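You operate a simulated robot arm through the tools that you are given. There is no shell and no other tool. Be economical: measure what you need, move in short steps, check, and stop when the job is done.

Carry out the task below with a simulated two-armed robot. There is one attempt and no reset: what you move stays moved.

Task
On the top of the grey counter board, fold the beige cloth in half.

Only the result counts: the job must be done as asked and must still hold three seconds after the hand-in. Knocking over, shifting, dropping, spilling or breaking anything else fails it. Flat cloth is picked up by pressing the open fingertips on it (5 to 10 N) and closing them slowly along it; thin cloth reads only 2 to 8 mm in the jaws.

Robot
Two 7-joint arms with two-finger parallel grippers on one trunk, on a base that drives. Base frame: it is fixed to the floor where the robot stands at the start and does not move with it; the origin is under the middle of the robot, x ahead of it, y to its left, z up; the surface under the hand at the start is at about z = 1069. Readings come in mm, rad, newtons and seconds.
The left shoulder is at the start at [70, 133, 1251], the right one opposite. With the tool pointing down near the work surface each hand reaches from about 100 to 640 mm from the robot's upright axis, wherever it stands, measured 20 degrees to its own side. Places, roughly: top of the grey counter board [500, -100, 1100]. Payload 1.57 kg a hand.
The tool frame of a hand sits at the grasp point between the pads (the TCP): z along the fingers, y along the line on which they close. The tips reach 30 mm beyond it. The gripper opens to 80 mm. The fingers are 17 mm wide and 12 mm thick; the gripper's body (40 by 82 mm) begins 80 mm behind the TCP.
Orientation is that of the tool frame in the base frame, as a unit quaternion [x, y, z, w]. With the fingers straight down and closing along the base's y, the tool's x points along the base's -x, its y along +y and its z along -z.

Tools
- The arms move only by the tool play_rows. It takes "left_deltas", "right_deltas" or both (then of equal length, played together; a hand with none holds still); each is a list of rows, each an object of numbers (a shift or turn left out is 0, a gripper value left out holds the last): "x", "y", "z": the shift along the tool's x, y, z in units of 30 mm (1.0 is 30 mm); "wx", "wy", "wz": the turn, a rotation vector about the tool's x, y, z in units of 5 degrees (1.0 is 5 degrees); "gripper": the closure, from 0 (fully open) to 1 (shut). In form: [{"x": .., "y": .., "z": .., "wx": .., "wy": .., "wz": .., "gripper": ..}, ...]. A call has 1 to 12 rows; each row shifts and turns the commanded pose from where the row before left it, along the tool's axes as they then stand. A call with a number of a shift or a turn outside -1 to 1 is refused whole. Each row takes 0.2 s and may step no farther than 50 mm and 0.15 rad from the row before; otherwise, or with a gripper value out of range, the whole call is refused. Where a pose cannot be reached the arm comes as near as it can. A force on the tool above 40 N (or 10 N above the force at the start of the call, whichever is more), or a blocked arm, ends the call early, and 0.2 s more pass. Each finger travels about 153 mm/s and halts on what it meets, pressing with about 25 N; the grip force reading is that of the motor and also rises with nothing between the fingers. The clock runs only during rows and for 0.2 s after the last one: add rows that do not move to give the fingers time. The reply holds the time, the measured pose of the TCP, the force on the tool along the base axes, the opening and the grip force, in the units named above and with some noise, with the torque about the TCP (base axes, N m) and any sound that the robot's microphone picked up.
- Cameras (640 x 400 px; columns grow to the right, rows downward): "scene" is now at [124.3, -33, 1466.7]; the picture's right is [-0.42, -0.91, 0.00], its down [-0.64, 0.29, -0.71] and it looks along [0.65, -0.30, -0.70] (base axes); focal length 214 px, centre (320, 200). "left" rides on the left gripper at [72, 7, -122] in its tool frame; the picture's right is [-0.09, 1.00, 0.00], its down [-0.84, -0.08, -0.54] and it looks along [-0.54, -0.05, 0.84] (tool axes); focal length 238 px, centre (320, 200). "right" rides on the right gripper at [72, -7, -122] in its tool frame; the picture's right is [0.09, 1.00, 0.00], its down [-0.84, 0.08, -0.54] and it looks along [-0.54, 0.05, 0.84] (tool axes); focal length 238 px, centre (320, 200). There is no depth. A picture from a camera that has moved, and an enlarged one, comes with that camera's place and axes in the base frame and with its lens.
- snapshot(camera): a new picture of that camera. The clock stands still meanwhile.
- move_column(by): slides the trunk up (or, below 0, down) by that many mm; the arms and the scene camera ride with it, the base frame stays. It gives what a move gives, with no picture.
- base_move(legs): drives the robot by 1 to 6 legs, each [ahead, left, turn to the left] in mm, mm and rad, along the robot's own axes; the way and the turn of a leg run together, so that a leg with both is an arc; at most 1500 mm and 3.142 rad a leg. The arms and the cameras ride along, it lands a little off, and it stops where it bumps. It gives what a move gives.
- head_to(pan, tilt): turns the head with the scene camera to pan (to the left, within 1.501 rad either way) and tilt (down, from -0.506 to 1.204), counted from straight ahead of the robot. It gives what a move gives.
- close_up(camera, box): a new picture of the part [left, top, right, bottom] of that camera's present view, enlarged. The clock stands still meanwhile.
- hand_in(): hands the job in; it is judged then, once.

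Work in short steps. Places have to be worked out from the pictures, the camera data and where the tool is seen: move nearer, look again, correct. Check each grasp and each placing, and mend what went wrong. You have 120 turns and 88 pictures in all, those below and enlarged ones among them. Open the grippers and draw the arms clear of the work before you hand the job in, unless the task says otherwise; then end with one line.

The tools are called after "Emit:" by a JSON object that holds its "method" and its "body". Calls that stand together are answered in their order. play_rows: Moves the arms, as the interface text tells. Its arguments: {"type":"object","properties":{"left_deltas":{"type":"array","items":{"type":"object","properties":{"x":{"type":"number"},"y":{"type":"number"},"z":{"type":"number"},"wx":{"type":"number"},"wy":{"type":"number"},"wz":{"type":"number"},"gripper":{"type":"number"}}}},"right_deltas":{"type":"array","items":{"type":"object","properties":{"x":{"type":"number"},"y":{"type":"number"},"z":{"type":"number"},"wx":{"type":"number"},"wy":{"type":"number"},"wz":{"type":"number"},"gripper":{"type":"number"}}}}},"required":[]} The other tools are called the same way: move_column (by) slides the trunk up or down; base_move (legs) drives the base; head_to (pan, tilt) turns the head that bears the scene camera; snapshot (camera) takes a picture; close_up (camera, box) takes an enlarged picture of a part of a camera's view; hand_in () hands the job in.

At the start:

```text
time: 0.0
left_eef_pos: [483.2, 200.6, 1239.3]
left_tool_rot: [-0.001, 1.0, 0.0, 0.0]
left_force: [0.7, -0.2, 0.1]
left_torque: [0.01, 0.01, 0.0]
left_width: 80.1
left_grip_force: 0.3
right_eef_pos: [404.6, -196.2, 1215.7]
right_tool_rot: [0.0, 1.0, 0.0, 0.0]
right_force: [-0.2, 0.1, -0.6]
right_torque: [0.01, -0.01, 0.0]
right_width: 80.2
right_grip_force: 0.0
trunk travel left (down, up): [-825.0, 115.0]
robot x, y, heading: [-2.0, -0.8, -0.001]
head pan, tilt: [-0.433, 0.778]
```

scene: 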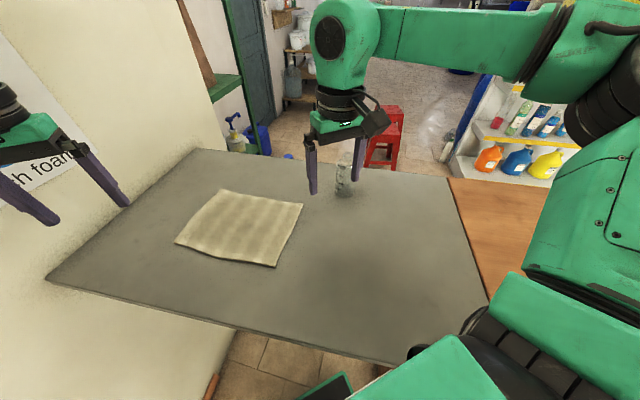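
right: 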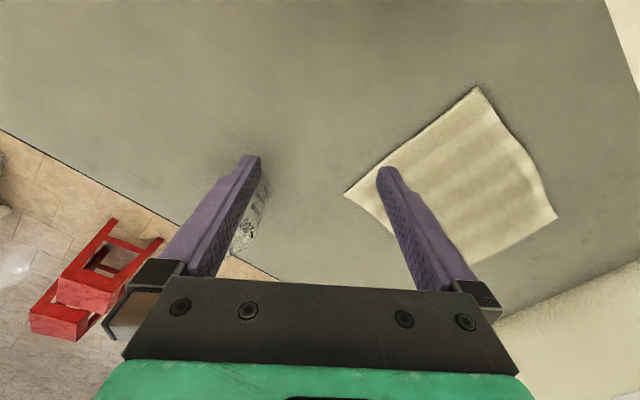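
left: 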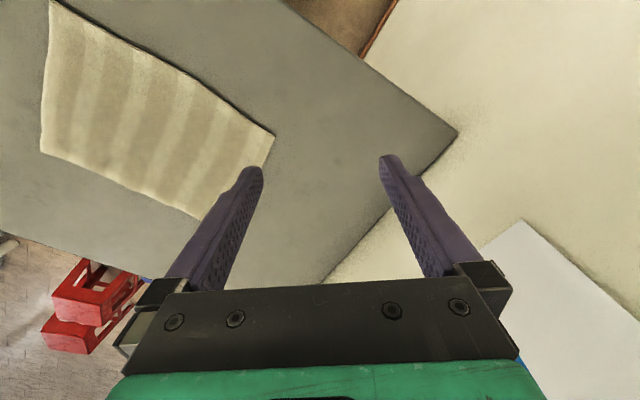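

The cloth looks like a rectangle of about 240 x 183 mm, with corners near A[648,28], B[498,-157], C[355,-42] and D[508,144], and a glass stands near [487,-266]. I'll raise both hands first, then turn the wrists so they close across edge CD.

Emit:
{"method": "play_rows", "body": {"left_deltas": [{"z": -1}, {"z": -0.5}, {"wz": -1}, {"wz": -1}, {"wz": -1}, {"wz": -1}, {"wz": -1}, {"wz": -1}, {"wz": -1}, {"wz": -1}, {"wz": -1}, {"wz": -1}], "right_deltas": [{"z": -1}, {"z": -1}, {"wz": -1}, {"wz": -1}, {"wz": -1}, {"wz": -1}, {"wz": -1}, {"wz": -1}, {"wz": -1}, {"wz": -1}, {"wz": -1}, {"wz": -1}]}}

```text
time: 2.6
left_eef_pos: [484.6, 201.0, 1283.7]
left_tool_rot: [-0.424, 0.906, -0.001, -0.001]
left_force: [0.2, 0.2, -0.3]
left_torque: [-0.05, -0.04, 0.01]
left_width: 79.8
left_grip_force: 0.1
right_eef_pos: [347.6, -136.6, 1251.0]
right_tool_rot: [-0.422, 0.906, -0.001, 0.0]
right_force: [0.0, -0.3, -0.2]
right_torque: [-0.02, -0.03, 0.0]
right_width: 79.8
right_grip_force: 0.0
right hand out of reach, approached as far as the arm can: row 8, 9, 10, 11, 12
trunk travel left (down, up): [-825.0, 115.0]
robot x, y, heading: [-1.8, -1.2, -0.003]
head pan, tilt: [-0.433, 0.778]
```

Both hands have turned, but the right ran short of reach and shifted to [348,-137]. I'll drive a little along the board edge, then look.

Emit:
{"method": "base_move", "body": {"legs": [[60, 75, 0]]}}

Emit:
{"method": "snapshot", "body": {"camera": "scene"}}

Emit:
{"method": "snapshot", "body": {"camera": "left"}}

Emit:
{"method": "snapshot", "body": {"camera": "right"}}

```text
time: 3.7
left_eef_pos: [540.2, 269.4, 1286.1]
left_tool_rot: [-0.422, 0.907, 0.001, 0.002]
left_force: [-0.6, 0.0, -0.4]
left_torque: [0.03, -0.02, -0.03]
left_width: 79.8
left_grip_force: 0.1
right_eef_pos: [405.9, -66.5, 1251.0]
right_tool_rot: [-0.42, 0.907, 0.0, 0.002]
right_force: [-0.2, -0.5, 0.3]
right_torque: [0.01, -0.03, 0.02]
right_width: 80.2
right_grip_force: 0.1
trunk travel left (down, up): [-825.0, 115.0]
robot x, y, heading: [60.3, 73.0, -0.004]
head pan, tilt: [-0.433, 0.778]
```

```text
84 pictures are left
camera scene: at [180.5, 37.3, 1466.9], right [-0.42, -0.91, 0.0], down [-0.63, 0.3, -0.71], along [0.65, -0.3, -0.7], focal length 214 px, centre (320, 200)
```

scene: 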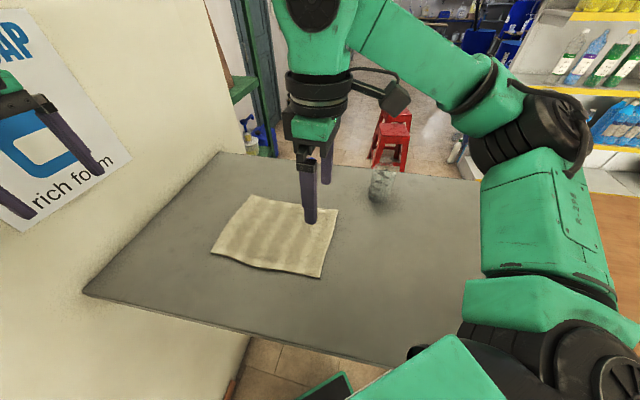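

```text
83 pictures are left
camera left: at [488.4, 217.7, 1407.7], right [-0.7, 0.71, 0.0], down [0.6, 0.59, 0.55], along [0.39, 0.38, -0.84], focal length 238 px, centre (320, 200)
```

left: 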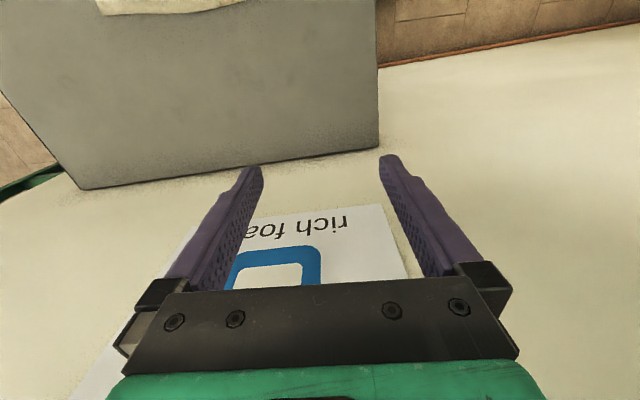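

```text
82 pictures are left
camera right: at [363.6, -125.8, 1374.4], right [-0.82, 0.57, 0.0], down [0.48, 0.69, 0.55], along [0.31, 0.45, -0.84], focal length 238 px, centre (320, 200)
```

right: 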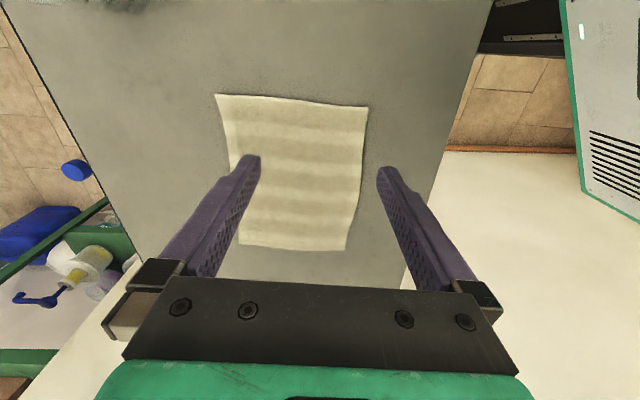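

Corners measured in two views agree: A(647,32), B(495,-156), C(353,-41) and D(504,147), with the surface at 1069. I'll bring the left hand above D, and lower the right a little to see what pose its commands start from.

Emit:
{"method": "play_rows", "body": {"left_deltas": [{"x": 0.94, "y": -0.487, "z": 0.9, "gripper": 0.62}, {"x": 0.94, "y": -0.487, "z": 0.9}, {"x": 0.94, "y": -0.487, "z": 0.9}, {"x": 0.94, "y": -0.487, "z": 0.9}, {"x": 0.94, "y": -0.487, "z": 0.9}], "right_deltas": [{"z": 0.5, "gripper": 0.62}, {"z": 0.5}, {}, {}, {}]}}

```text
time: 4.9
left_eef_pos: [507.4, 117.3, 1148.2]
left_tool_rot: [-0.422, 0.907, 0.0, 0.0]
left_force: [0.1, 0.6, -0.4]
left_torque: [0.03, 0.03, -0.02]
left_width: 30.2
left_grip_force: 0.1
right_eef_pos: [407.7, -63.7, 1219.9]
right_tool_rot: [-0.419, 0.908, -0.001, 0.0]
right_force: [0.2, 0.4, 0.0]
right_torque: [0.01, 0.0, 0.06]
right_width: 30.2
right_grip_force: 0.1
trunk travel left (down, up): [-825.0, 115.0]
robot x, y, heading: [56.9, 70.6, -0.002]
head pan, tilt: [-0.433, 0.778]
```

The right hand's commands start from the measured pose. I'll bring both hands to just above the cloth at their grasp points.

Emit:
{"method": "play_rows", "body": {"left_deltas": [{"x": 0.13, "z": 0.5}, {"z": 0.5}, {}, {}], "right_deltas": [{"x": -0.07, "y": 0.29, "z": 0.85}, {"x": -0.07, "y": 0.29, "z": 0.85}, {"x": -0.06, "y": 0.29, "z": 0.85}, {"x": -0.06, "y": 0.29, "z": 0.85}]}}

Emit:
{"method": "snapshot", "body": {"camera": "left"}}

Emit:
{"method": "snapshot", "body": {"camera": "right"}}

Emit:
{"method": "snapshot", "body": {"camera": "scene"}}

```text
time: 5.9
left_eef_pos: [504.7, 114.9, 1118.9]
left_tool_rot: [-0.421, 0.907, 0.001, 0.0]
left_force: [-0.3, -0.3, -1.0]
left_torque: [-0.02, -0.02, -0.03]
left_width: 30.3
left_grip_force: 0.1
right_eef_pos: [385.1, -34.9, 1118.7]
right_tool_rot: [-0.42, 0.908, -0.001, 0.0]
right_force: [-0.6, -0.4, -0.8]
right_torque: [0.0, 0.0, 0.01]
right_width: 30.6
right_grip_force: 0.2
trunk travel left (down, up): [-825.0, 115.0]
robot x, y, heading: [59.4, 76.4, -0.0]
head pan, tilt: [-0.433, 0.778]
```

```text
81 pictures are left
camera left: at [453.5, 64.9, 1240.9], right [-0.7, 0.71, 0.0], down [0.6, 0.59, 0.54], along [0.39, 0.38, -0.84], focal length 238 px, centre (320, 200)
```

left: 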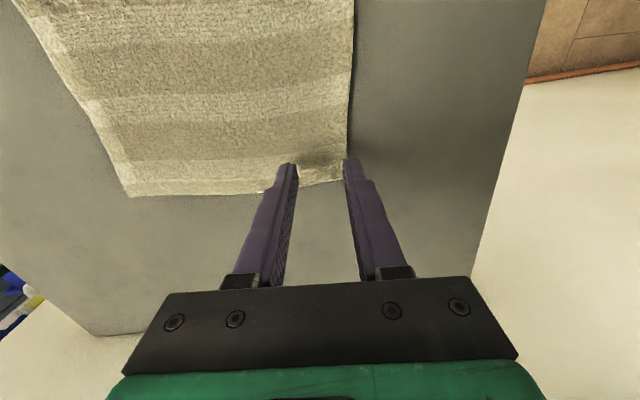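

```text
80 pictures are left
camera right: at [344.3, -93.3, 1242.5], right [-0.82, 0.57, 0.0], down [0.48, 0.69, 0.54], along [0.31, 0.44, -0.84], focal length 238 px, centre (320, 200)
```

right: 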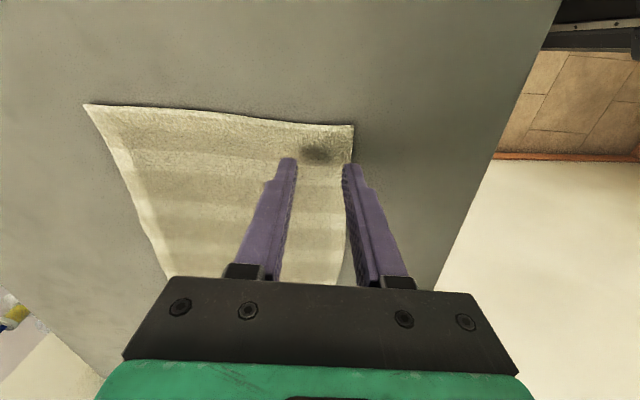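

```text
79 pictures are left
camera scene: at [184.0, 42.5, 1466.7], right [-0.42, -0.91, 0.0], down [-0.64, 0.3, -0.71], along [0.65, -0.3, -0.7], focal length 214 px, centre (320, 200)
```

scene: 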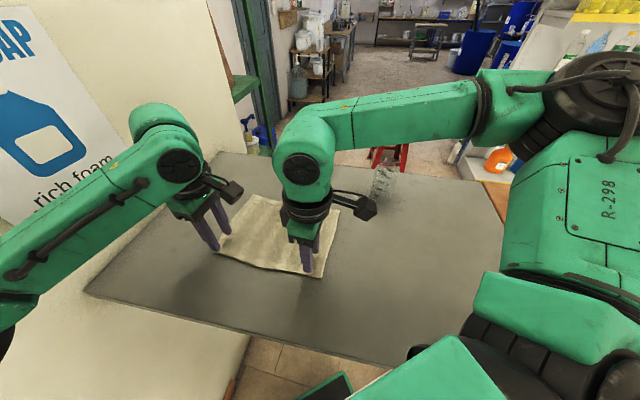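

The tips sit about 21–23 mm inside edge CD and 25 mm from the corners, about 20 mm above the cloth. I'll shift 3 mm inward and descend until I feel contact.

Emit:
{"method": "play_rows", "body": {"left_deltas": [{"y": -0.1, "z": 0.3}, {"z": 0.25}, {}, {}], "right_deltas": [{"y": -0.07, "z": 0.3}, {"z": 0.25}, {}, {}]}}

```text
time: 6.9
left_eef_pos: [508.0, 113.6, 1101.7]
left_tool_rot: [-0.422, 0.907, -0.001, 0.0]
left_force: [1.1, -0.1, 3.2]
left_torque: [0.0, -0.04, 0.0]
left_width: 30.4
left_grip_force: 0.0
right_eef_pos: [387.9, -33.8, 1101.8]
right_tool_rot: [-0.421, 0.907, -0.001, 0.0]
right_force: [0.7, -0.1, 4.4]
right_torque: [-0.01, -0.03, -0.02]
right_width: 30.1
right_grip_force: 0.0
trunk travel left (down, up): [-825.0, 115.0]
robot x, y, heading: [56.8, 76.9, -0.002]
head pan, tilt: [-0.433, 0.778]
```

Contact is light, at 3–4 N. I'll press slightly more, then close slowly.

Emit:
{"method": "play_rows", "body": {"left_deltas": [{"z": 0.06}, {}, {}], "right_deltas": [{"z": 0.05}, {}, {}]}}

```text
time: 7.7
left_eef_pos: [508.2, 114.4, 1099.9]
left_tool_rot: [-0.422, 0.907, -0.001, 0.001]
left_force: [1.9, 0.0, 10.8]
left_torque: [0.03, -0.1, 0.03]
left_width: 30.4
left_grip_force: 0.0
right_eef_pos: [385.9, -35.1, 1100.7]
right_tool_rot: [-0.42, 0.907, -0.001, 0.002]
right_force: [5.5, -1.3, 21.1]
right_torque: [-0.05, -0.11, -0.02]
right_width: 29.9
right_grip_force: 0.1
trunk travel left (down, up): [-825.0, 115.0]
robot x, y, heading: [58.2, 75.3, -0.009]
head pan, tilt: [-0.433, 0.778]
```

The right hand presses too hard at 21 N, so I'll ease it off before closing.

Emit:
{"method": "play_rows", "body": {"left_deltas": [{"z": -0.01}, {}], "right_deltas": [{"z": -0.035}, {}]}}

```text
time: 8.3
left_eef_pos: [506.8, 114.0, 1102.8]
left_tool_rot: [-0.422, 0.906, 0.0, 0.0]
left_force: [2.3, -0.5, 7.2]
left_torque: [0.0, -0.06, -0.02]
left_width: 30.1
left_grip_force: 0.0
right_eef_pos: [386.6, -35.3, 1101.7]
right_tool_rot: [-0.42, 0.908, 0.0, 0.001]
right_force: [3.5, -1.3, 18.6]
right_torque: [-0.05, -0.13, -0.04]
right_width: 30.2
right_grip_force: 0.0
trunk travel left (down, up): [-825.0, 115.0]
robot x, y, heading: [58.6, 77.9, 0.002]
head pan, tilt: [-0.433, 0.778]
```

Left is at 7 N and right is still at 19 N, so I'll ease the right a bit more.

Emit:
{"method": "play_rows", "body": {"right_deltas": [{"z": -0.06}, {}]}}

```text
time: 8.9
left_eef_pos: [507.4, 113.6, 1102.4]
left_tool_rot: [-0.422, 0.907, 0.0, 0.0]
left_force: [1.2, -0.8, 8.0]
left_torque: [-0.03, -0.07, -0.02]
left_width: 30.2
left_grip_force: 0.0
right_eef_pos: [387.2, -35.0, 1102.4]
right_tool_rot: [-0.42, 0.907, 0.0, -0.001]
right_force: [-0.4, 0.1, 2.0]
right_torque: [-0.01, 0.04, -0.02]
right_width: 30.2
right_grip_force: 0.0
trunk travel left (down, up): [-825.0, 115.0]
robot x, y, heading: [62.3, 74.2, -0.002]
head pan, tilt: [-0.433, 0.778]
```

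The right hand is now at 2 N, so I'll add about 0.7 mm, then close both slowly.

Emit:
{"method": "play_rows", "body": {"left_deltas": [{"z": 0}, {"gripper": 0.66}, {"gripper": 0.7}, {"gripper": 0.74}, {"gripper": 0.78}, {"gripper": 0.82}, {"gripper": 0.86}, {"gripper": 0.9}, {"gripper": 0.94}, {"gripper": 0.98}, {"gripper": 1}, {}], "right_deltas": [{"z": 0.025}, {"gripper": 0.66}, {"gripper": 0.7}, {"gripper": 0.74}, {"gripper": 0.78}, {"gripper": 0.82}, {"gripper": 0.86}, {"gripper": 0.9}, {"gripper": 0.94}, {"gripper": 0.98}, {"gripper": 1}, {}]}}

Emit:
{"method": "snapshot", "body": {"camera": "left"}}

Emit:
{"method": "snapshot", "body": {"camera": "right"}}

```text
time: 11.5
left_eef_pos: [507.5, 113.9, 1102.1]
left_tool_rot: [-0.422, 0.907, -0.001, 0.0]
left_force: [-0.7, -0.1, 6.7]
left_torque: [0.01, -0.01, -0.02]
left_width: 3.5
left_grip_force: 24.4
right_eef_pos: [388.0, -35.5, 1103.1]
right_tool_rot: [-0.42, 0.907, 0.0, 0.001]
right_force: [0.6, 0.3, 3.1]
right_torque: [0.0, 0.03, -0.02]
right_width: 3.4
right_grip_force: 25.3
trunk travel left (down, up): [-825.0, 115.0]
robot x, y, heading: [58.3, 74.6, 0.001]
head pan, tilt: [-0.433, 0.778]
```

```text
78 pictures are left
camera left: at [455.1, 62.5, 1224.0], right [-0.7, 0.71, 0.0], down [0.6, 0.59, 0.54], along [0.39, 0.38, -0.84], focal length 238 px, centre (320, 200)
```

left: 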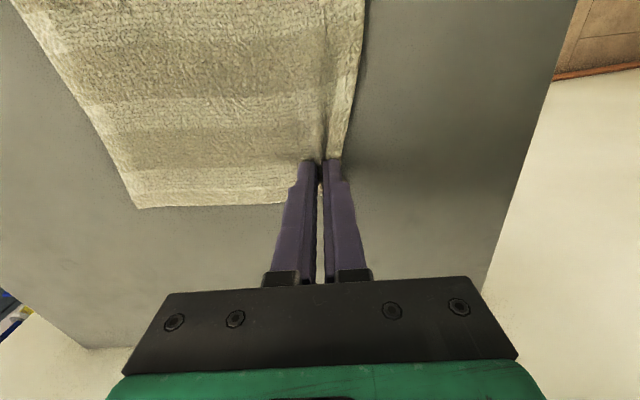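

```text
77 pictures are left
camera right: at [346.0, -94.2, 1226.5], right [-0.82, 0.57, 0.0], down [0.48, 0.69, 0.54], along [0.31, 0.44, -0.84], focal length 238 px, centre (320, 200)
```

right: 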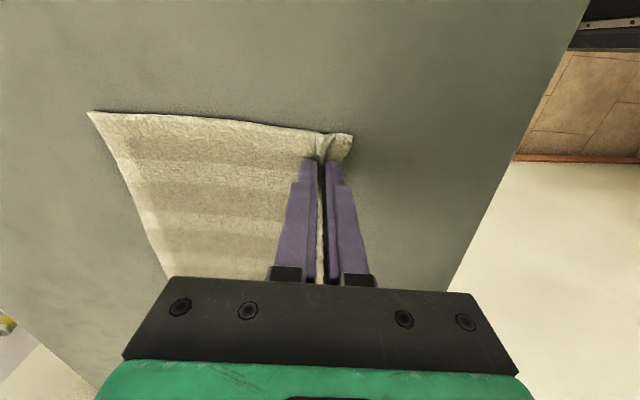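

Both jaws read 3.4–3.5 mm and each holds a ridge of cloth, so the grasps look good. I'll fold along v, starting with the first half of a 65 mm-radius arc.

Emit:
{"method": "play_rows", "body": {"left_deltas": [{"y": -0.05, "z": -0.33}, {"y": -0.06, "z": -0.33}, {"y": -0.15, "z": -0.29}, {"y": -0.16, "z": -0.29}, {"y": -0.24, "z": -0.23}, {"y": -0.24, "z": -0.23}, {"y": -0.3, "z": -0.15}, {"y": -0.3, "z": -0.15}, {"y": -0.33, "z": -0.05}, {"y": -0.33, "z": -0.05}, {}], "right_deltas": [{"y": -0.05, "z": -0.33}, {"y": -0.06, "z": -0.33}, {"y": -0.15, "z": -0.29}, {"y": -0.16, "z": -0.29}, {"y": -0.24, "z": -0.23}, {"y": -0.24, "z": -0.23}, {"y": -0.3, "z": -0.15}, {"y": -0.3, "z": -0.15}, {"y": -0.33, "z": -0.05}, {"y": -0.33, "z": -0.05}, {}]}}

Emit:
{"method": "snapshot", "body": {"camera": "right"}}

Emit:
{"method": "snapshot", "body": {"camera": "left"}}

Emit:
{"method": "snapshot", "body": {"camera": "scene"}}

```text
time: 13.9
left_eef_pos: [557.1, 73.5, 1164.2]
left_tool_rot: [-0.421, 0.907, 0.0, -0.001]
left_force: [-0.4, 0.1, -0.4]
left_torque: [0.04, 0.03, 0.0]
left_width: 4.0
left_grip_force: 24.9
right_eef_pos: [414.5, -55.4, 1164.1]
right_tool_rot: [-0.419, 0.908, -0.001, 0.0]
right_force: [-0.2, 0.0, 0.0]
right_torque: [-0.02, -0.05, 0.02]
right_width: 3.4
right_grip_force: 24.4
right hand out of reach, approached as far as the arm can: row 7, 8, 9, 10
trunk travel left (down, up): [-825.0, 115.0]
robot x, y, heading: [58.4, 77.5, 0.001]
head pan, tilt: [-0.433, 0.778]
```

```text
76 pictures are left
camera right: at [372.6, -114.2, 1286.9], right [-0.82, 0.58, 0.0], down [0.48, 0.69, 0.54], along [0.31, 0.44, -0.84], focal length 238 px, centre (320, 200)
```

right: 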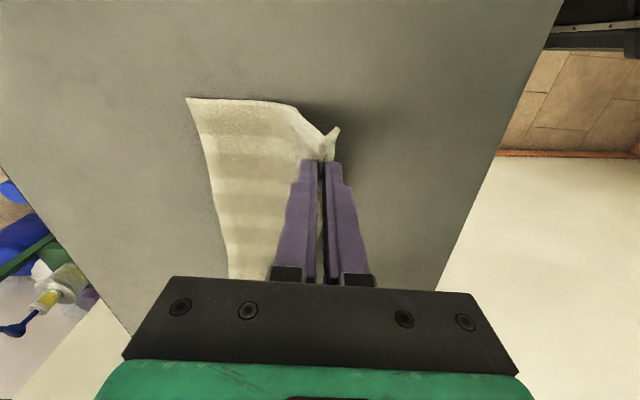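

```text
75 pictures are left
camera left: at [505.3, 21.2, 1286.0], right [-0.7, 0.71, 0.0], down [0.6, 0.59, 0.54], along [0.39, 0.38, -0.84], focal length 238 px, centre (320, 200)
```

left: 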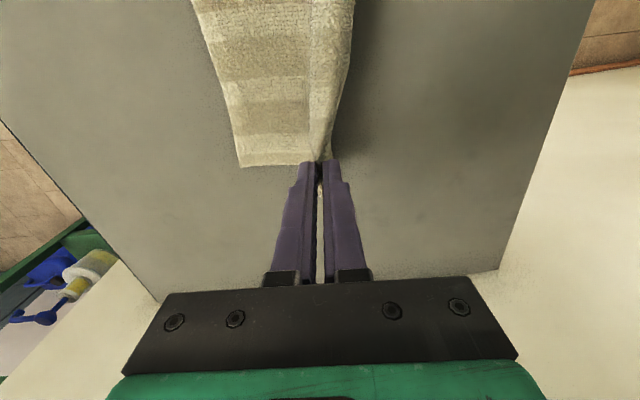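

```text
74 pictures are left
camera scene: at [184.0, 42.2, 1466.7], right [-0.42, -0.91, 0.0], down [-0.64, 0.3, -0.71], along [0.65, -0.3, -0.7], focal length 214 px, centre (320, 200)
```

scene: 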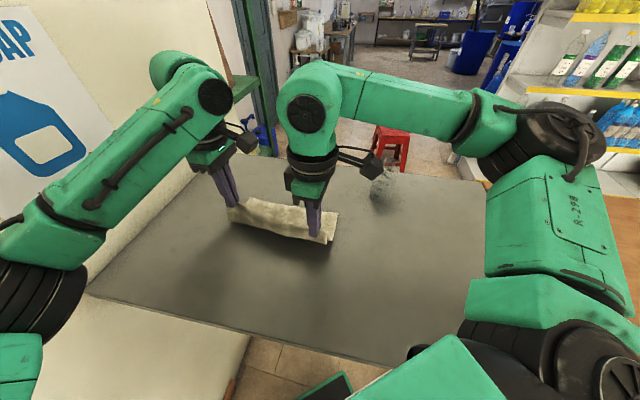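

The right arm hit a wrist limit partway, at (414,-55). The cloth is held well by both hands, so I'll unwind the right wrist by 20° in place to regain reach.

Emit:
{"method": "play_rows", "body": {"right_deltas": [{"wz": 1}, {"wz": 1}, {"wz": 1}, {"wz": 1}, {}]}}

```text
time: 15.1
left_eef_pos: [557.6, 71.7, 1164.4]
left_tool_rot: [-0.421, 0.907, 0.0, 0.001]
left_force: [-0.2, 0.5, -0.3]
left_torque: [-0.01, 0.04, -0.02]
left_width: 3.6
left_grip_force: 24.4
right_eef_pos: [414.7, -54.9, 1163.2]
right_tool_rot: [-0.255, 0.967, 0.0, 0.0]
right_force: [0.6, 1.0, -0.7]
right_torque: [0.0, -0.03, 0.11]
right_width: 3.4
right_grip_force: 24.6
trunk travel left (down, up): [-825.0, 115.0]
robot x, y, heading: [58.4, 75.9, -0.005]
head pan, tilt: [-0.433, 0.778]
```

The wrist is free now. I'll move the right hand the missing ~32 mm along v to catch up with the left.

Emit:
{"method": "play_rows", "body": {"right_deltas": [{"x": -0.097, "y": -0.246}, {"x": -0.097, "y": -0.246}, {"x": -0.097, "y": -0.246}, {"x": -0.097, "y": -0.246}, {}]}}

```text
time: 16.3
left_eef_pos: [557.6, 72.3, 1165.6]
left_tool_rot: [-0.422, 0.907, 0.0, 0.0]
left_force: [0.7, 0.0, -0.6]
left_torque: [0.01, 0.02, -0.02]
left_width: 3.7
left_grip_force: 24.9
right_eef_pos: [439.8, -75.1, 1163.2]
right_tool_rot: [-0.256, 0.967, -0.001, 0.0]
right_force: [-0.3, -0.2, -0.7]
right_torque: [0.01, 0.0, 0.05]
right_width: 3.6
right_grip_force: 24.6
trunk travel left (down, up): [-825.0, 115.0]
robot x, y, heading: [60.5, 74.7, -0.002]
head pan, tilt: [-0.433, 0.778]
```

In line again. Next is the second half of the arc, down to about 1121.

Emit:
{"method": "play_rows", "body": {"left_deltas": [{"y": -0.33, "z": 0.05}, {"y": -0.33, "z": 0.05}, {"y": -0.3, "z": 0.15}, {"y": -0.3, "z": 0.15}, {"y": -0.24, "z": 0.23}, {"y": -0.24, "z": 0.23}, {"y": -0.16, "z": 0.29}, {"y": -0.15, "z": 0.29}, {}], "right_deltas": [{"x": -0.12, "y": -0.31, "z": 0.05}, {"x": -0.12, "y": -0.31, "z": 0.05}, {"x": -0.11, "y": -0.28, "z": 0.15}, {"x": -0.11, "y": -0.28, "z": 0.15}, {"x": -0.09, "y": -0.22, "z": 0.23}, {"x": -0.09, "y": -0.22, "z": 0.23}, {"x": -0.06, "y": -0.15, "z": 0.29}, {"x": -0.06, "y": -0.14, "z": 0.29}, {}]}}

Emit:
{"method": "snapshot", "body": {"camera": "right"}}

Emit:
{"method": "snapshot", "body": {"camera": "left"}}

Emit:
{"method": "snapshot", "body": {"camera": "scene"}}

```text
time: 18.3
left_eef_pos: [606.0, 33.6, 1121.4]
left_tool_rot: [-0.422, 0.907, 0.001, 0.0]
left_force: [-0.5, 0.4, -0.2]
left_torque: [0.02, 0.0, -0.03]
left_width: 3.7
left_grip_force: 25.3
right_eef_pos: [487.5, -114.8, 1118.8]
right_tool_rot: [-0.257, 0.966, 0.0, 0.0]
right_force: [-0.7, -0.2, 0.5]
right_torque: [-0.02, 0.0, 0.04]
right_width: 3.6
right_grip_force: 24.2
trunk travel left (down, up): [-825.0, 115.0]
robot x, y, heading: [63.5, 76.0, 0.004]
head pan, tilt: [-0.433, 0.778]
```

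```text
73 pictures are left
camera right: at [428.2, -155.4, 1243.4], right [-0.57, 0.82, 0.0], down [0.69, 0.48, 0.54], along [0.44, 0.31, -0.84], focal length 238 px, centre (320, 200)
```

right: 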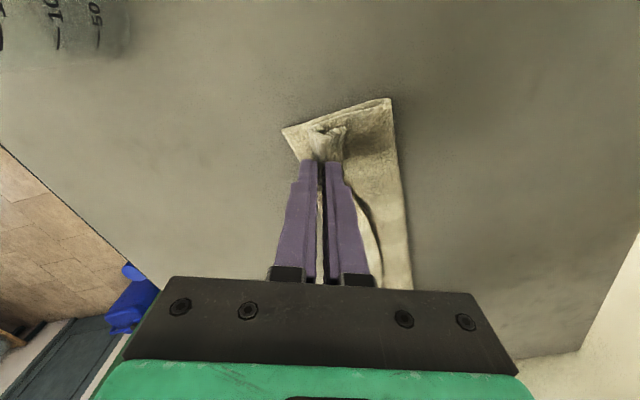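

```text
72 pictures are left
camera left: at [553.7, -18.2, 1243.6], right [-0.7, 0.71, 0.0], down [0.6, 0.59, 0.54], along [0.39, 0.38, -0.84], focal length 238 px, centre (320, 200)
```

left: 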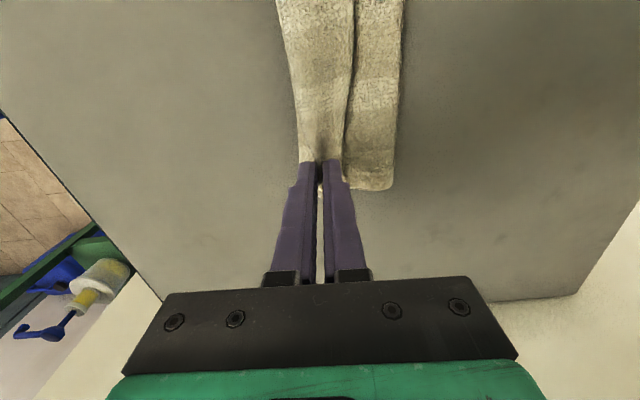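

```text
71 pictures are left
camera scene: at [184.0, 42.1, 1466.7], right [-0.42, -0.91, 0.0], down [-0.64, 0.3, -0.71], along [0.65, -0.3, -0.7], focal length 214 px, centre (320, 200)
```

scene: 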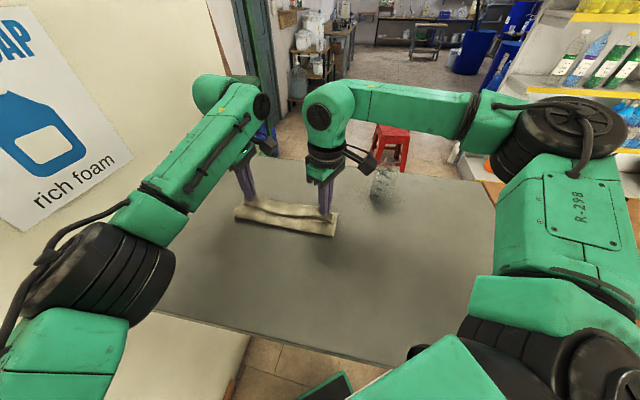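

The flap is over, and its edge is nearly above AB. I'll lower the last ~12 mm and move the last few mm along v.

Emit:
{"method": "play_rows", "body": {"left_deltas": [{"y": -0.08, "z": 0.2}, {"y": -0.08, "z": 0.2}, {}, {}], "right_deltas": [{"x": -0.03, "y": -0.07, "z": 0.18}, {"x": -0.03, "y": -0.07, "z": 0.17}, {}, {}]}}

```text
time: 19.3
left_eef_pos: [609.0, 29.8, 1108.8]
left_tool_rot: [-0.422, 0.907, -0.001, 0.0]
left_force: [-0.7, -0.4, 4.1]
left_torque: [0.01, 0.03, 0.0]
left_width: 3.7
left_grip_force: 24.2
right_eef_pos: [489.9, -117.3, 1110.8]
right_tool_rot: [-0.256, 0.967, 0.0, 0.002]
right_force: [0.7, 1.3, 4.5]
right_torque: [0.05, -0.04, 0.07]
right_width: 3.7
right_grip_force: 24.8
trunk travel left (down, up): [-825.0, 115.0]
robot x, y, heading: [58.6, 79.2, -0.0]
head pan, tilt: [-0.433, 0.778]
```

Both hands touch at about 4 N. I'll open the jaws slowly to about 24 mm and look.

Emit:
{"method": "play_rows", "body": {"left_deltas": [{"gripper": 0.9}, {"gripper": 0.8}, {"gripper": 0.7}, {}], "right_deltas": [{"gripper": 0.9}, {"gripper": 0.8}, {"gripper": 0.7}, {}]}}

Emit:
{"method": "snapshot", "body": {"camera": "right"}}

Emit:
{"method": "snapshot", "body": {"camera": "left"}}

```text
time: 20.3
left_eef_pos: [608.2, 29.4, 1109.7]
left_tool_rot: [-0.422, 0.906, 0.001, 0.0]
left_force: [0.1, -1.2, 2.9]
left_torque: [0.01, 0.03, 0.02]
left_width: 23.6
left_grip_force: 0.1
right_eef_pos: [491.3, -118.1, 1109.3]
right_tool_rot: [-0.257, 0.966, 0.0, 0.0]
right_force: [0.6, -0.2, 1.2]
right_torque: [0.02, 0.03, 0.0]
right_width: 23.6
right_grip_force: 0.0
trunk travel left (down, up): [-825.0, 115.0]
robot x, y, heading: [62.4, 74.4, -0.001]
head pan, tilt: [-0.433, 0.778]
```

```text
70 pictures are left
camera right: at [431.9, -159.1, 1233.5], right [-0.57, 0.82, 0.0], down [0.69, 0.48, 0.54], along [0.44, 0.31, -0.84], focal length 238 px, centre (320, 200)
```

right: 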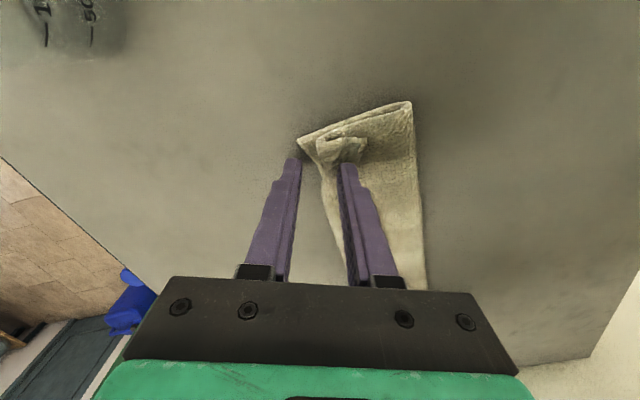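

```text
69 pictures are left
camera left: at [556.9, -21.9, 1231.4], right [-0.7, 0.71, 0.0], down [0.6, 0.59, 0.54], along [0.39, 0.38, -0.84], focal length 238 px, centre (320, 200)
```

left: 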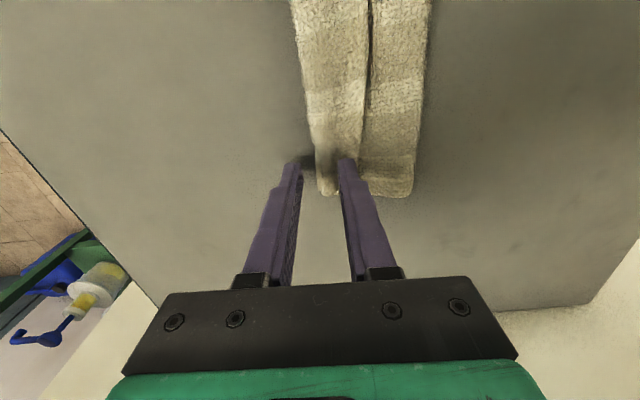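

Released. I'll lift both hands straight up and clear to see how the flap lies.

Emit:
{"method": "play_rows", "body": {"left_deltas": [{"z": -0.5}, {"z": -1}, {"z": -1}, {"x": 1, "z": -0.5}, {"x": 0, "z": 0}], "right_deltas": [{"z": -0.5}, {"z": -1}, {"z": -0.7}, {"x": 0.5}, {}]}}

Emit:
{"method": "snapshot", "body": {"camera": "right"}}

Emit:
{"method": "snapshot", "body": {"camera": "left"}}

Emit:
{"method": "close_up", "body": {"camera": "scene", "box": [200, 150, 380, 270]}}

```text
time: 21.5
left_eef_pos: [583.3, 8.2, 1197.4]
left_tool_rot: [-0.421, 0.907, 0.0, 0.0]
left_force: [-0.6, 0.6, -1.1]
left_torque: [-0.01, -0.02, 0.0]
left_width: 23.8
left_grip_force: 0.0
left hand out of reach, approached as far as the arm can: row 3
right_eef_pos: [477.3, -125.9, 1176.2]
right_tool_rot: [-0.257, 0.966, 0.001, 0.0]
right_force: [0.5, 0.8, 0.5]
right_torque: [0.02, -0.01, 0.0]
right_width: 23.9
right_grip_force: 0.0
trunk travel left (down, up): [-825.0, 115.0]
robot x, y, heading: [61.7, 74.2, -0.004]
head pan, tilt: [-0.433, 0.778]
```

```text
68 pictures are left
camera right: at [418.1, -166.2, 1299.1], right [-0.57, 0.82, 0.0], down [0.69, 0.48, 0.54], along [0.44, 0.31, -0.84], focal length 238 px, centre (320, 200)
```

right: 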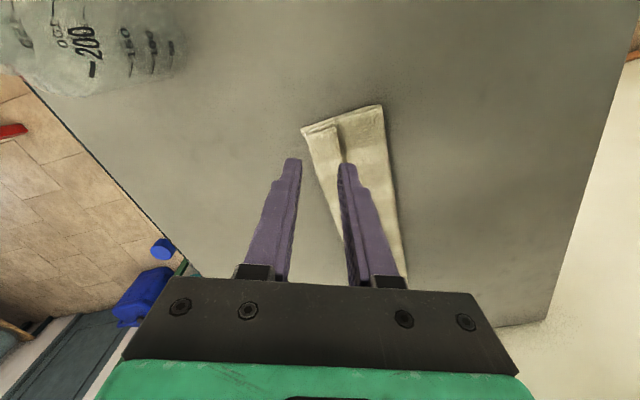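

```text
67 pictures are left
camera left: at [530.8, -43.1, 1319.2], right [-0.7, 0.71, 0.0], down [0.6, 0.59, 0.54], along [0.39, 0.38, -0.84], focal length 238 px, centre (320, 200)
```

left: 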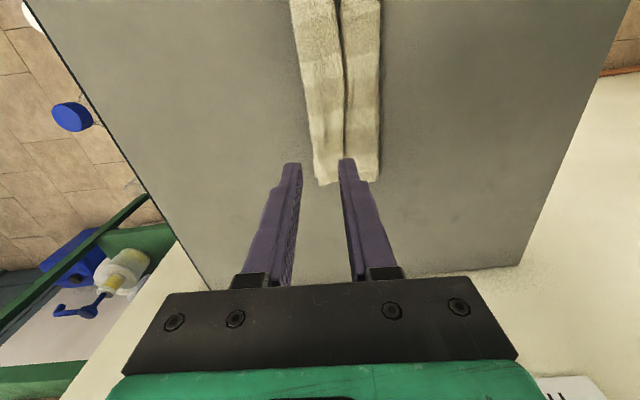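

```text
3.33 times, centred on (290, 210) of scene
camera zoom: at [184.0, 41.6, 1466.7], right [-0.42, -0.91, 0.0], down [-0.64, 0.3, -0.71], along [0.65, -0.3, -0.7], focal length 715 px, centre (420, 167)
```

zoom: 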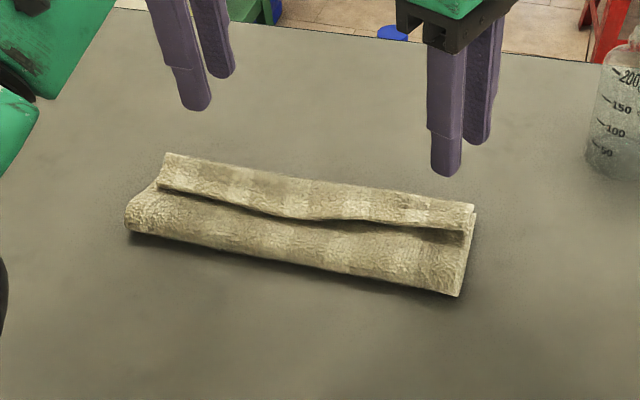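

The fold line is right, but a ~33 mm lip of the flap lies doubled back on top, and edge AB has slipped to v≈466. I'll pinch the lip near its free edge (v≈434) with both hands and re-lay it; first I hover above it.

Emit:
{"method": "play_rows", "body": {"left_deltas": [{"x": -0.56, "y": 0.035, "z": 0.6, "gripper": 0.725}, {"x": -0.56, "y": 0.035, "z": 0.6}, {"z": 0.6}, {"z": 0.5}, {}], "right_deltas": [{"x": -0.2, "y": 0.135, "z": 0.4, "gripper": 0.725}, {"x": -0.21, "y": 0.135, "z": 0.4}, {"z": 0.4}, {"z": 0.4}, {}]}}

Emit:
{"method": "snapshot", "body": {"camera": "right"}}

Emit:
{"method": "snapshot", "body": {"camera": "left"}}

Emit:
{"method": "close_up", "body": {"camera": "scene", "box": [200, 150, 380, 270]}}

```text
time: 22.7
left_eef_pos: [602.4, 38.1, 1126.6]
left_tool_rot: [-0.422, 0.906, -0.001, -0.001]
left_force: [-0.1, -0.7, 0.4]
left_torque: [-0.02, -0.02, 0.02]
left_width: 22.1
left_grip_force: 0.0
right_eef_pos: [485.1, -111.5, 1127.0]
right_tool_rot: [-0.256, 0.967, -0.001, 0.001]
right_force: [0.1, -0.6, 0.4]
right_torque: [0.01, 0.03, 0.02]
right_width: 22.0
right_grip_force: 0.0
trunk travel left (down, up): [-825.0, 115.0]
robot x, y, heading: [59.3, 72.5, 0.001]
head pan, tilt: [-0.433, 0.778]
```

```text
65 pictures are left
camera right: at [426.4, -152.6, 1250.9], right [-0.57, 0.82, 0.0], down [0.69, 0.48, 0.54], along [0.44, 0.31, -0.84], focal length 238 px, centre (320, 200)
```

right: 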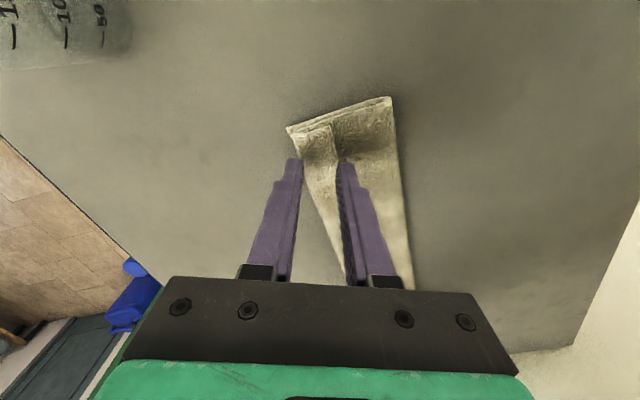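

```text
64 pictures are left
camera left: at [549.8, -13.6, 1248.9], right [-0.7, 0.71, 0.0], down [0.6, 0.59, 0.54], along [0.39, 0.38, -0.84], focal length 238 px, centre (320, 200)
```

left: 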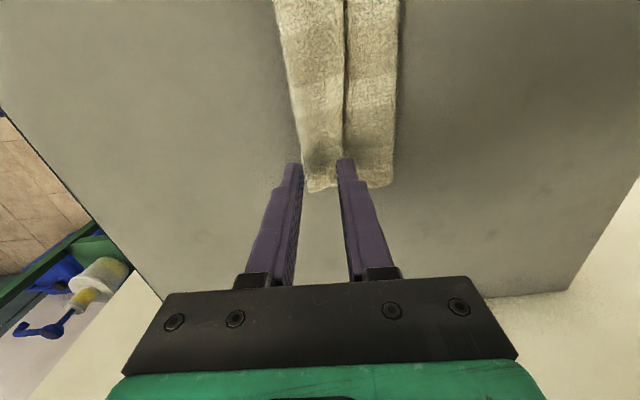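

```text
3.33 times, centred on (290, 210) of scene
camera zoom: at [184.3, 42.3, 1466.6], right [-0.42, -0.91, 0.0], down [-0.64, 0.3, -0.71], along [0.65, -0.3, -0.7], focal length 715 px, centre (420, 167)
```

zoom: 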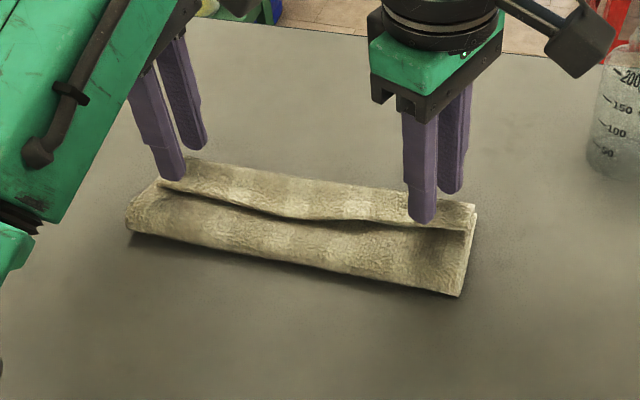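

The fingers straddle the lip. I'll shift ~5 mm toward its free edge and come down to contact.

Emit:
{"method": "play_rows", "body": {"left_deltas": [{"y": 0.15}, {"z": 0.25}, {"z": 0.2}, {}, {}], "right_deltas": [{"y": 0.15}, {"z": 0.25}, {"z": 0.2}, {}, {}]}}

```text
time: 23.9
left_eef_pos: [597.9, 39.3, 1114.2]
left_tool_rot: [-0.421, 0.907, 0.0, -0.001]
left_force: [0.0, 0.0, 0.1]
left_torque: [-0.01, -0.01, 0.01]
left_width: 22.0
left_grip_force: 0.2
right_eef_pos: [481.7, -108.9, 1113.8]
right_tool_rot: [-0.256, 0.967, 0.0, 0.001]
right_force: [-0.3, -0.1, 0.3]
right_torque: [-0.01, -0.01, 0.04]
right_width: 22.1
right_grip_force: 0.3
trunk travel left (down, up): [-825.0, 115.0]
robot x, y, heading: [64.9, 75.7, -0.003]
head pan, tilt: [-0.433, 0.778]
```

No contact yet at 1114, so I'll go down a few mm more.

Emit:
{"method": "play_rows", "body": {"left_deltas": [{"z": 0.13}, {}, {}], "right_deltas": [{"z": 0.13}, {}, {}]}}

Emit:
{"method": "close_up", "body": {"camera": "left", "box": [220, 80, 420, 205]}}

Emit:
{"method": "close_up", "body": {"camera": "right", "box": [220, 80, 420, 205]}}

```text
time: 24.7
left_eef_pos: [598.0, 38.4, 1109.4]
left_tool_rot: [-0.422, 0.907, -0.001, 0.0]
left_force: [-1.2, 0.3, 3.0]
left_torque: [0.0, 0.03, 0.01]
left_width: 21.8
left_grip_force: 0.0
right_eef_pos: [481.0, -109.6, 1109.9]
right_tool_rot: [-0.256, 0.967, -0.001, 0.001]
right_force: [0.9, -0.4, 1.7]
right_torque: [-0.02, -0.04, 0.01]
right_width: 22.1
right_grip_force: 0.0
trunk travel left (down, up): [-825.0, 115.0]
robot x, y, heading: [59.9, 72.0, -0.004]
head pan, tilt: [-0.433, 0.778]
```

```text
3.20 times, centred on (320, 142) of left
camera zoom: at [545.9, -11.9, 1232.4], right [-0.7, 0.71, 0.0], down [0.6, 0.59, 0.54], along [0.39, 0.38, -0.84], focal length 763 px, centre (320, 384)
```

zoom: 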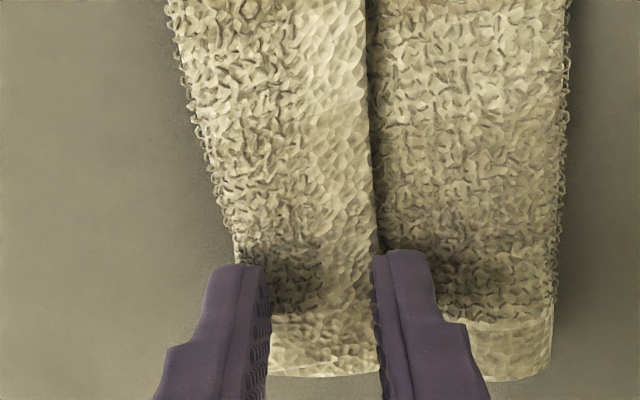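

```text
3.20 times, centred on (320, 142) of right
camera zoom: at [423.1, -149.4, 1233.5], right [-0.57, 0.82, 0.0], down [0.69, 0.48, 0.54], along [0.45, 0.31, -0.84], focal length 763 px, centre (320, 384)
```

zoom: 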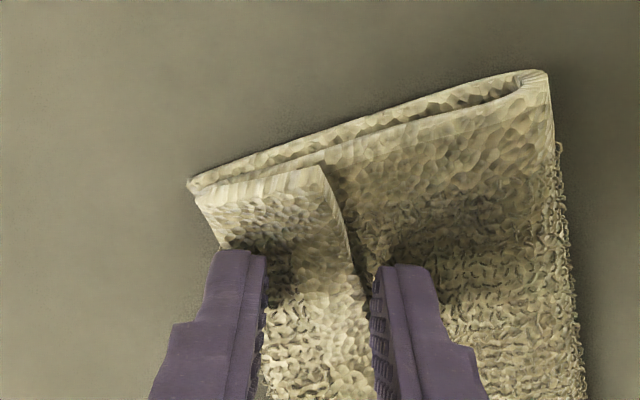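

The close-ups show the lip between the fingers on both sides, with its free edge just inside the -v finger. I'll press lightly and close slowly.

Emit:
{"method": "play_rows", "body": {"left_deltas": [{"z": 0.01}, {"gripper": 0.76}, {"gripper": 0.79}, {"gripper": 0.82}, {"gripper": 0.85}, {"gripper": 0.88}, {"gripper": 0.91}, {"gripper": 0.94}, {"gripper": 0.97}, {"gripper": 1}, {}], "right_deltas": [{"z": 0.03}, {"gripper": 0.76}, {"gripper": 0.79}, {"gripper": 0.82}, {"gripper": 0.85}, {"gripper": 0.88}, {"gripper": 0.91}, {"gripper": 0.94}, {"gripper": 0.97}, {"gripper": 1}, {}]}}

Emit:
{"method": "close_up", "body": {"camera": "left", "box": [220, 80, 420, 205]}}

Emit:
{"method": "close_up", "body": {"camera": "right", "box": [220, 80, 420, 205]}}

```text
time: 27.1
left_eef_pos: [597.7, 40.0, 1108.9]
left_tool_rot: [-0.422, 0.907, 0.0, 0.0]
left_force: [-0.2, -0.8, 2.2]
left_torque: [-0.03, 0.02, 0.0]
left_width: 3.7
left_grip_force: 24.4
right_eef_pos: [482.8, -107.2, 1109.3]
right_tool_rot: [-0.256, 0.967, 0.0, 0.0]
right_force: [-0.2, 0.5, 0.5]
right_torque: [0.01, -0.01, 0.01]
right_width: 3.7
right_grip_force: 24.5
trunk travel left (down, up): [-825.0, 115.0]
robot x, y, heading: [61.0, 75.3, 0.003]
head pan, tilt: [-0.433, 0.778]
```

```text
3.20 times, centred on (320, 142) of left
camera zoom: at [546.0, -11.8, 1231.9], right [-0.7, 0.71, 0.0], down [0.6, 0.59, 0.54], along [0.39, 0.38, -0.84], focal length 763 px, centre (320, 384)
```

zoom: 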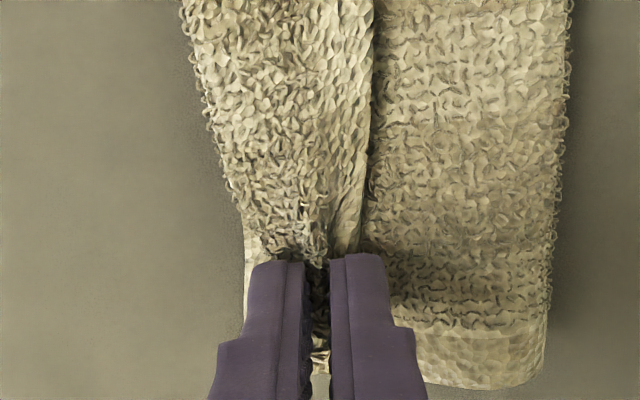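

```text
3.20 times, centred on (320, 142) of right
camera zoom: at [423.6, -149.2, 1232.6], right [-0.57, 0.82, 0.0], down [0.69, 0.48, 0.54], along [0.45, 0.31, -0.84], focal length 763 px, centre (320, 384)
```

zoom: 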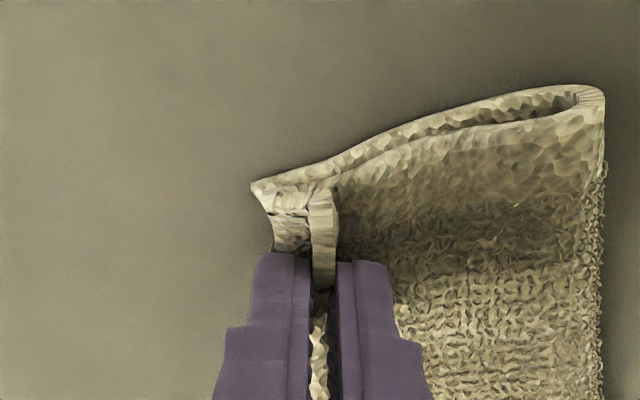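

Both hands have pinched the lip edge upright. I'll lift 40 mm to unfold it.

Emit:
{"method": "play_rows", "body": {"left_deltas": [{"z": -0.3}, {"z": -0.3}, {"z": -0.3}, {"z": -0.3}, {}], "right_deltas": [{"z": -0.3}, {"z": -0.3}, {"z": -0.3}, {"z": -0.3}, {}]}}

Emit:
{"method": "snapshot", "body": {"camera": "left"}}

Emit:
{"method": "snapshot", "body": {"camera": "right"}}

Emit:
{"method": "close_up", "body": {"camera": "scene", "box": [200, 150, 380, 270]}}

```text
time: 28.3
left_eef_pos: [599.2, 39.6, 1145.8]
left_tool_rot: [-0.421, 0.907, 0.0, 0.0]
left_force: [0.4, 0.2, -0.1]
left_torque: [0.02, 0.01, 0.04]
left_width: 4.1
left_grip_force: 24.9
right_eef_pos: [482.8, -107.9, 1146.6]
right_tool_rot: [-0.256, 0.967, 0.0, 0.0]
right_force: [0.4, 0.1, 0.2]
right_torque: [0.03, -0.01, -0.03]
right_width: 3.6
right_grip_force: 24.6
trunk travel left (down, up): [-825.0, 115.0]
robot x, y, heading: [61.2, 75.4, -0.003]
head pan, tilt: [-0.433, 0.778]
```

```text
58 pictures are left
camera left: at [547.2, -11.6, 1267.7], right [-0.7, 0.71, 0.0], down [0.6, 0.59, 0.54], along [0.39, 0.38, -0.84], focal length 238 px, centre (320, 200)
```

left: 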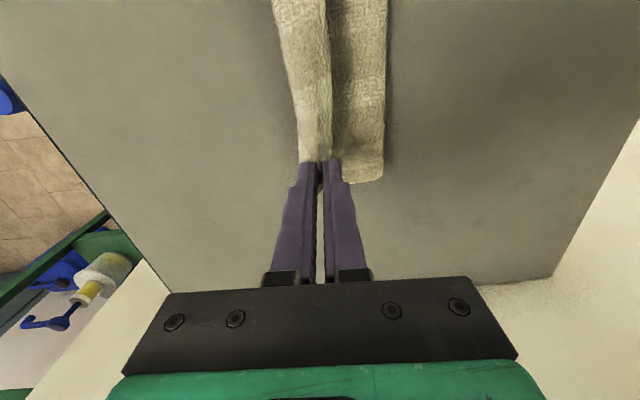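

```text
57 pictures are left
camera right: at [424.1, -149.2, 1269.2], right [-0.57, 0.82, 0.0], down [0.69, 0.48, 0.54], along [0.44, 0.31, -0.84], focal length 238 px, centre (320, 200)
```

right: 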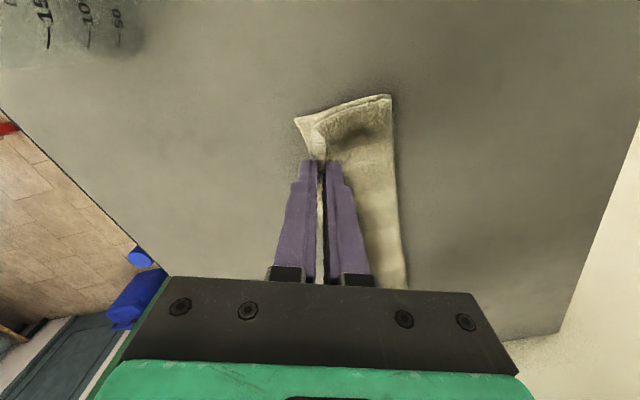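

```text
3.33 times, centred on (290, 210) of scene
camera zoom: at [184.2, 41.8, 1466.6], right [-0.42, -0.91, 0.0], down [-0.64, 0.3, -0.71], along [0.65, -0.3, -0.7], focal length 715 px, centre (420, 167)
```

zoom: 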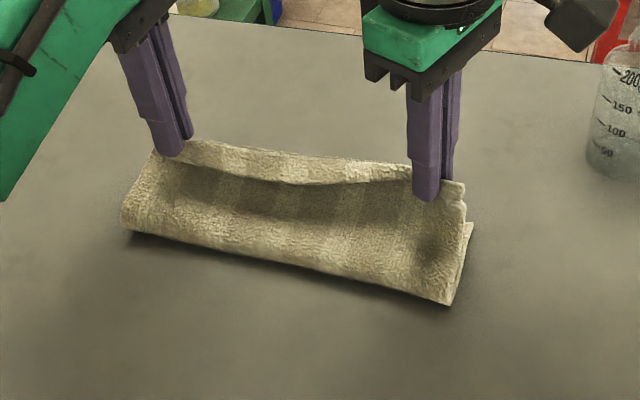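

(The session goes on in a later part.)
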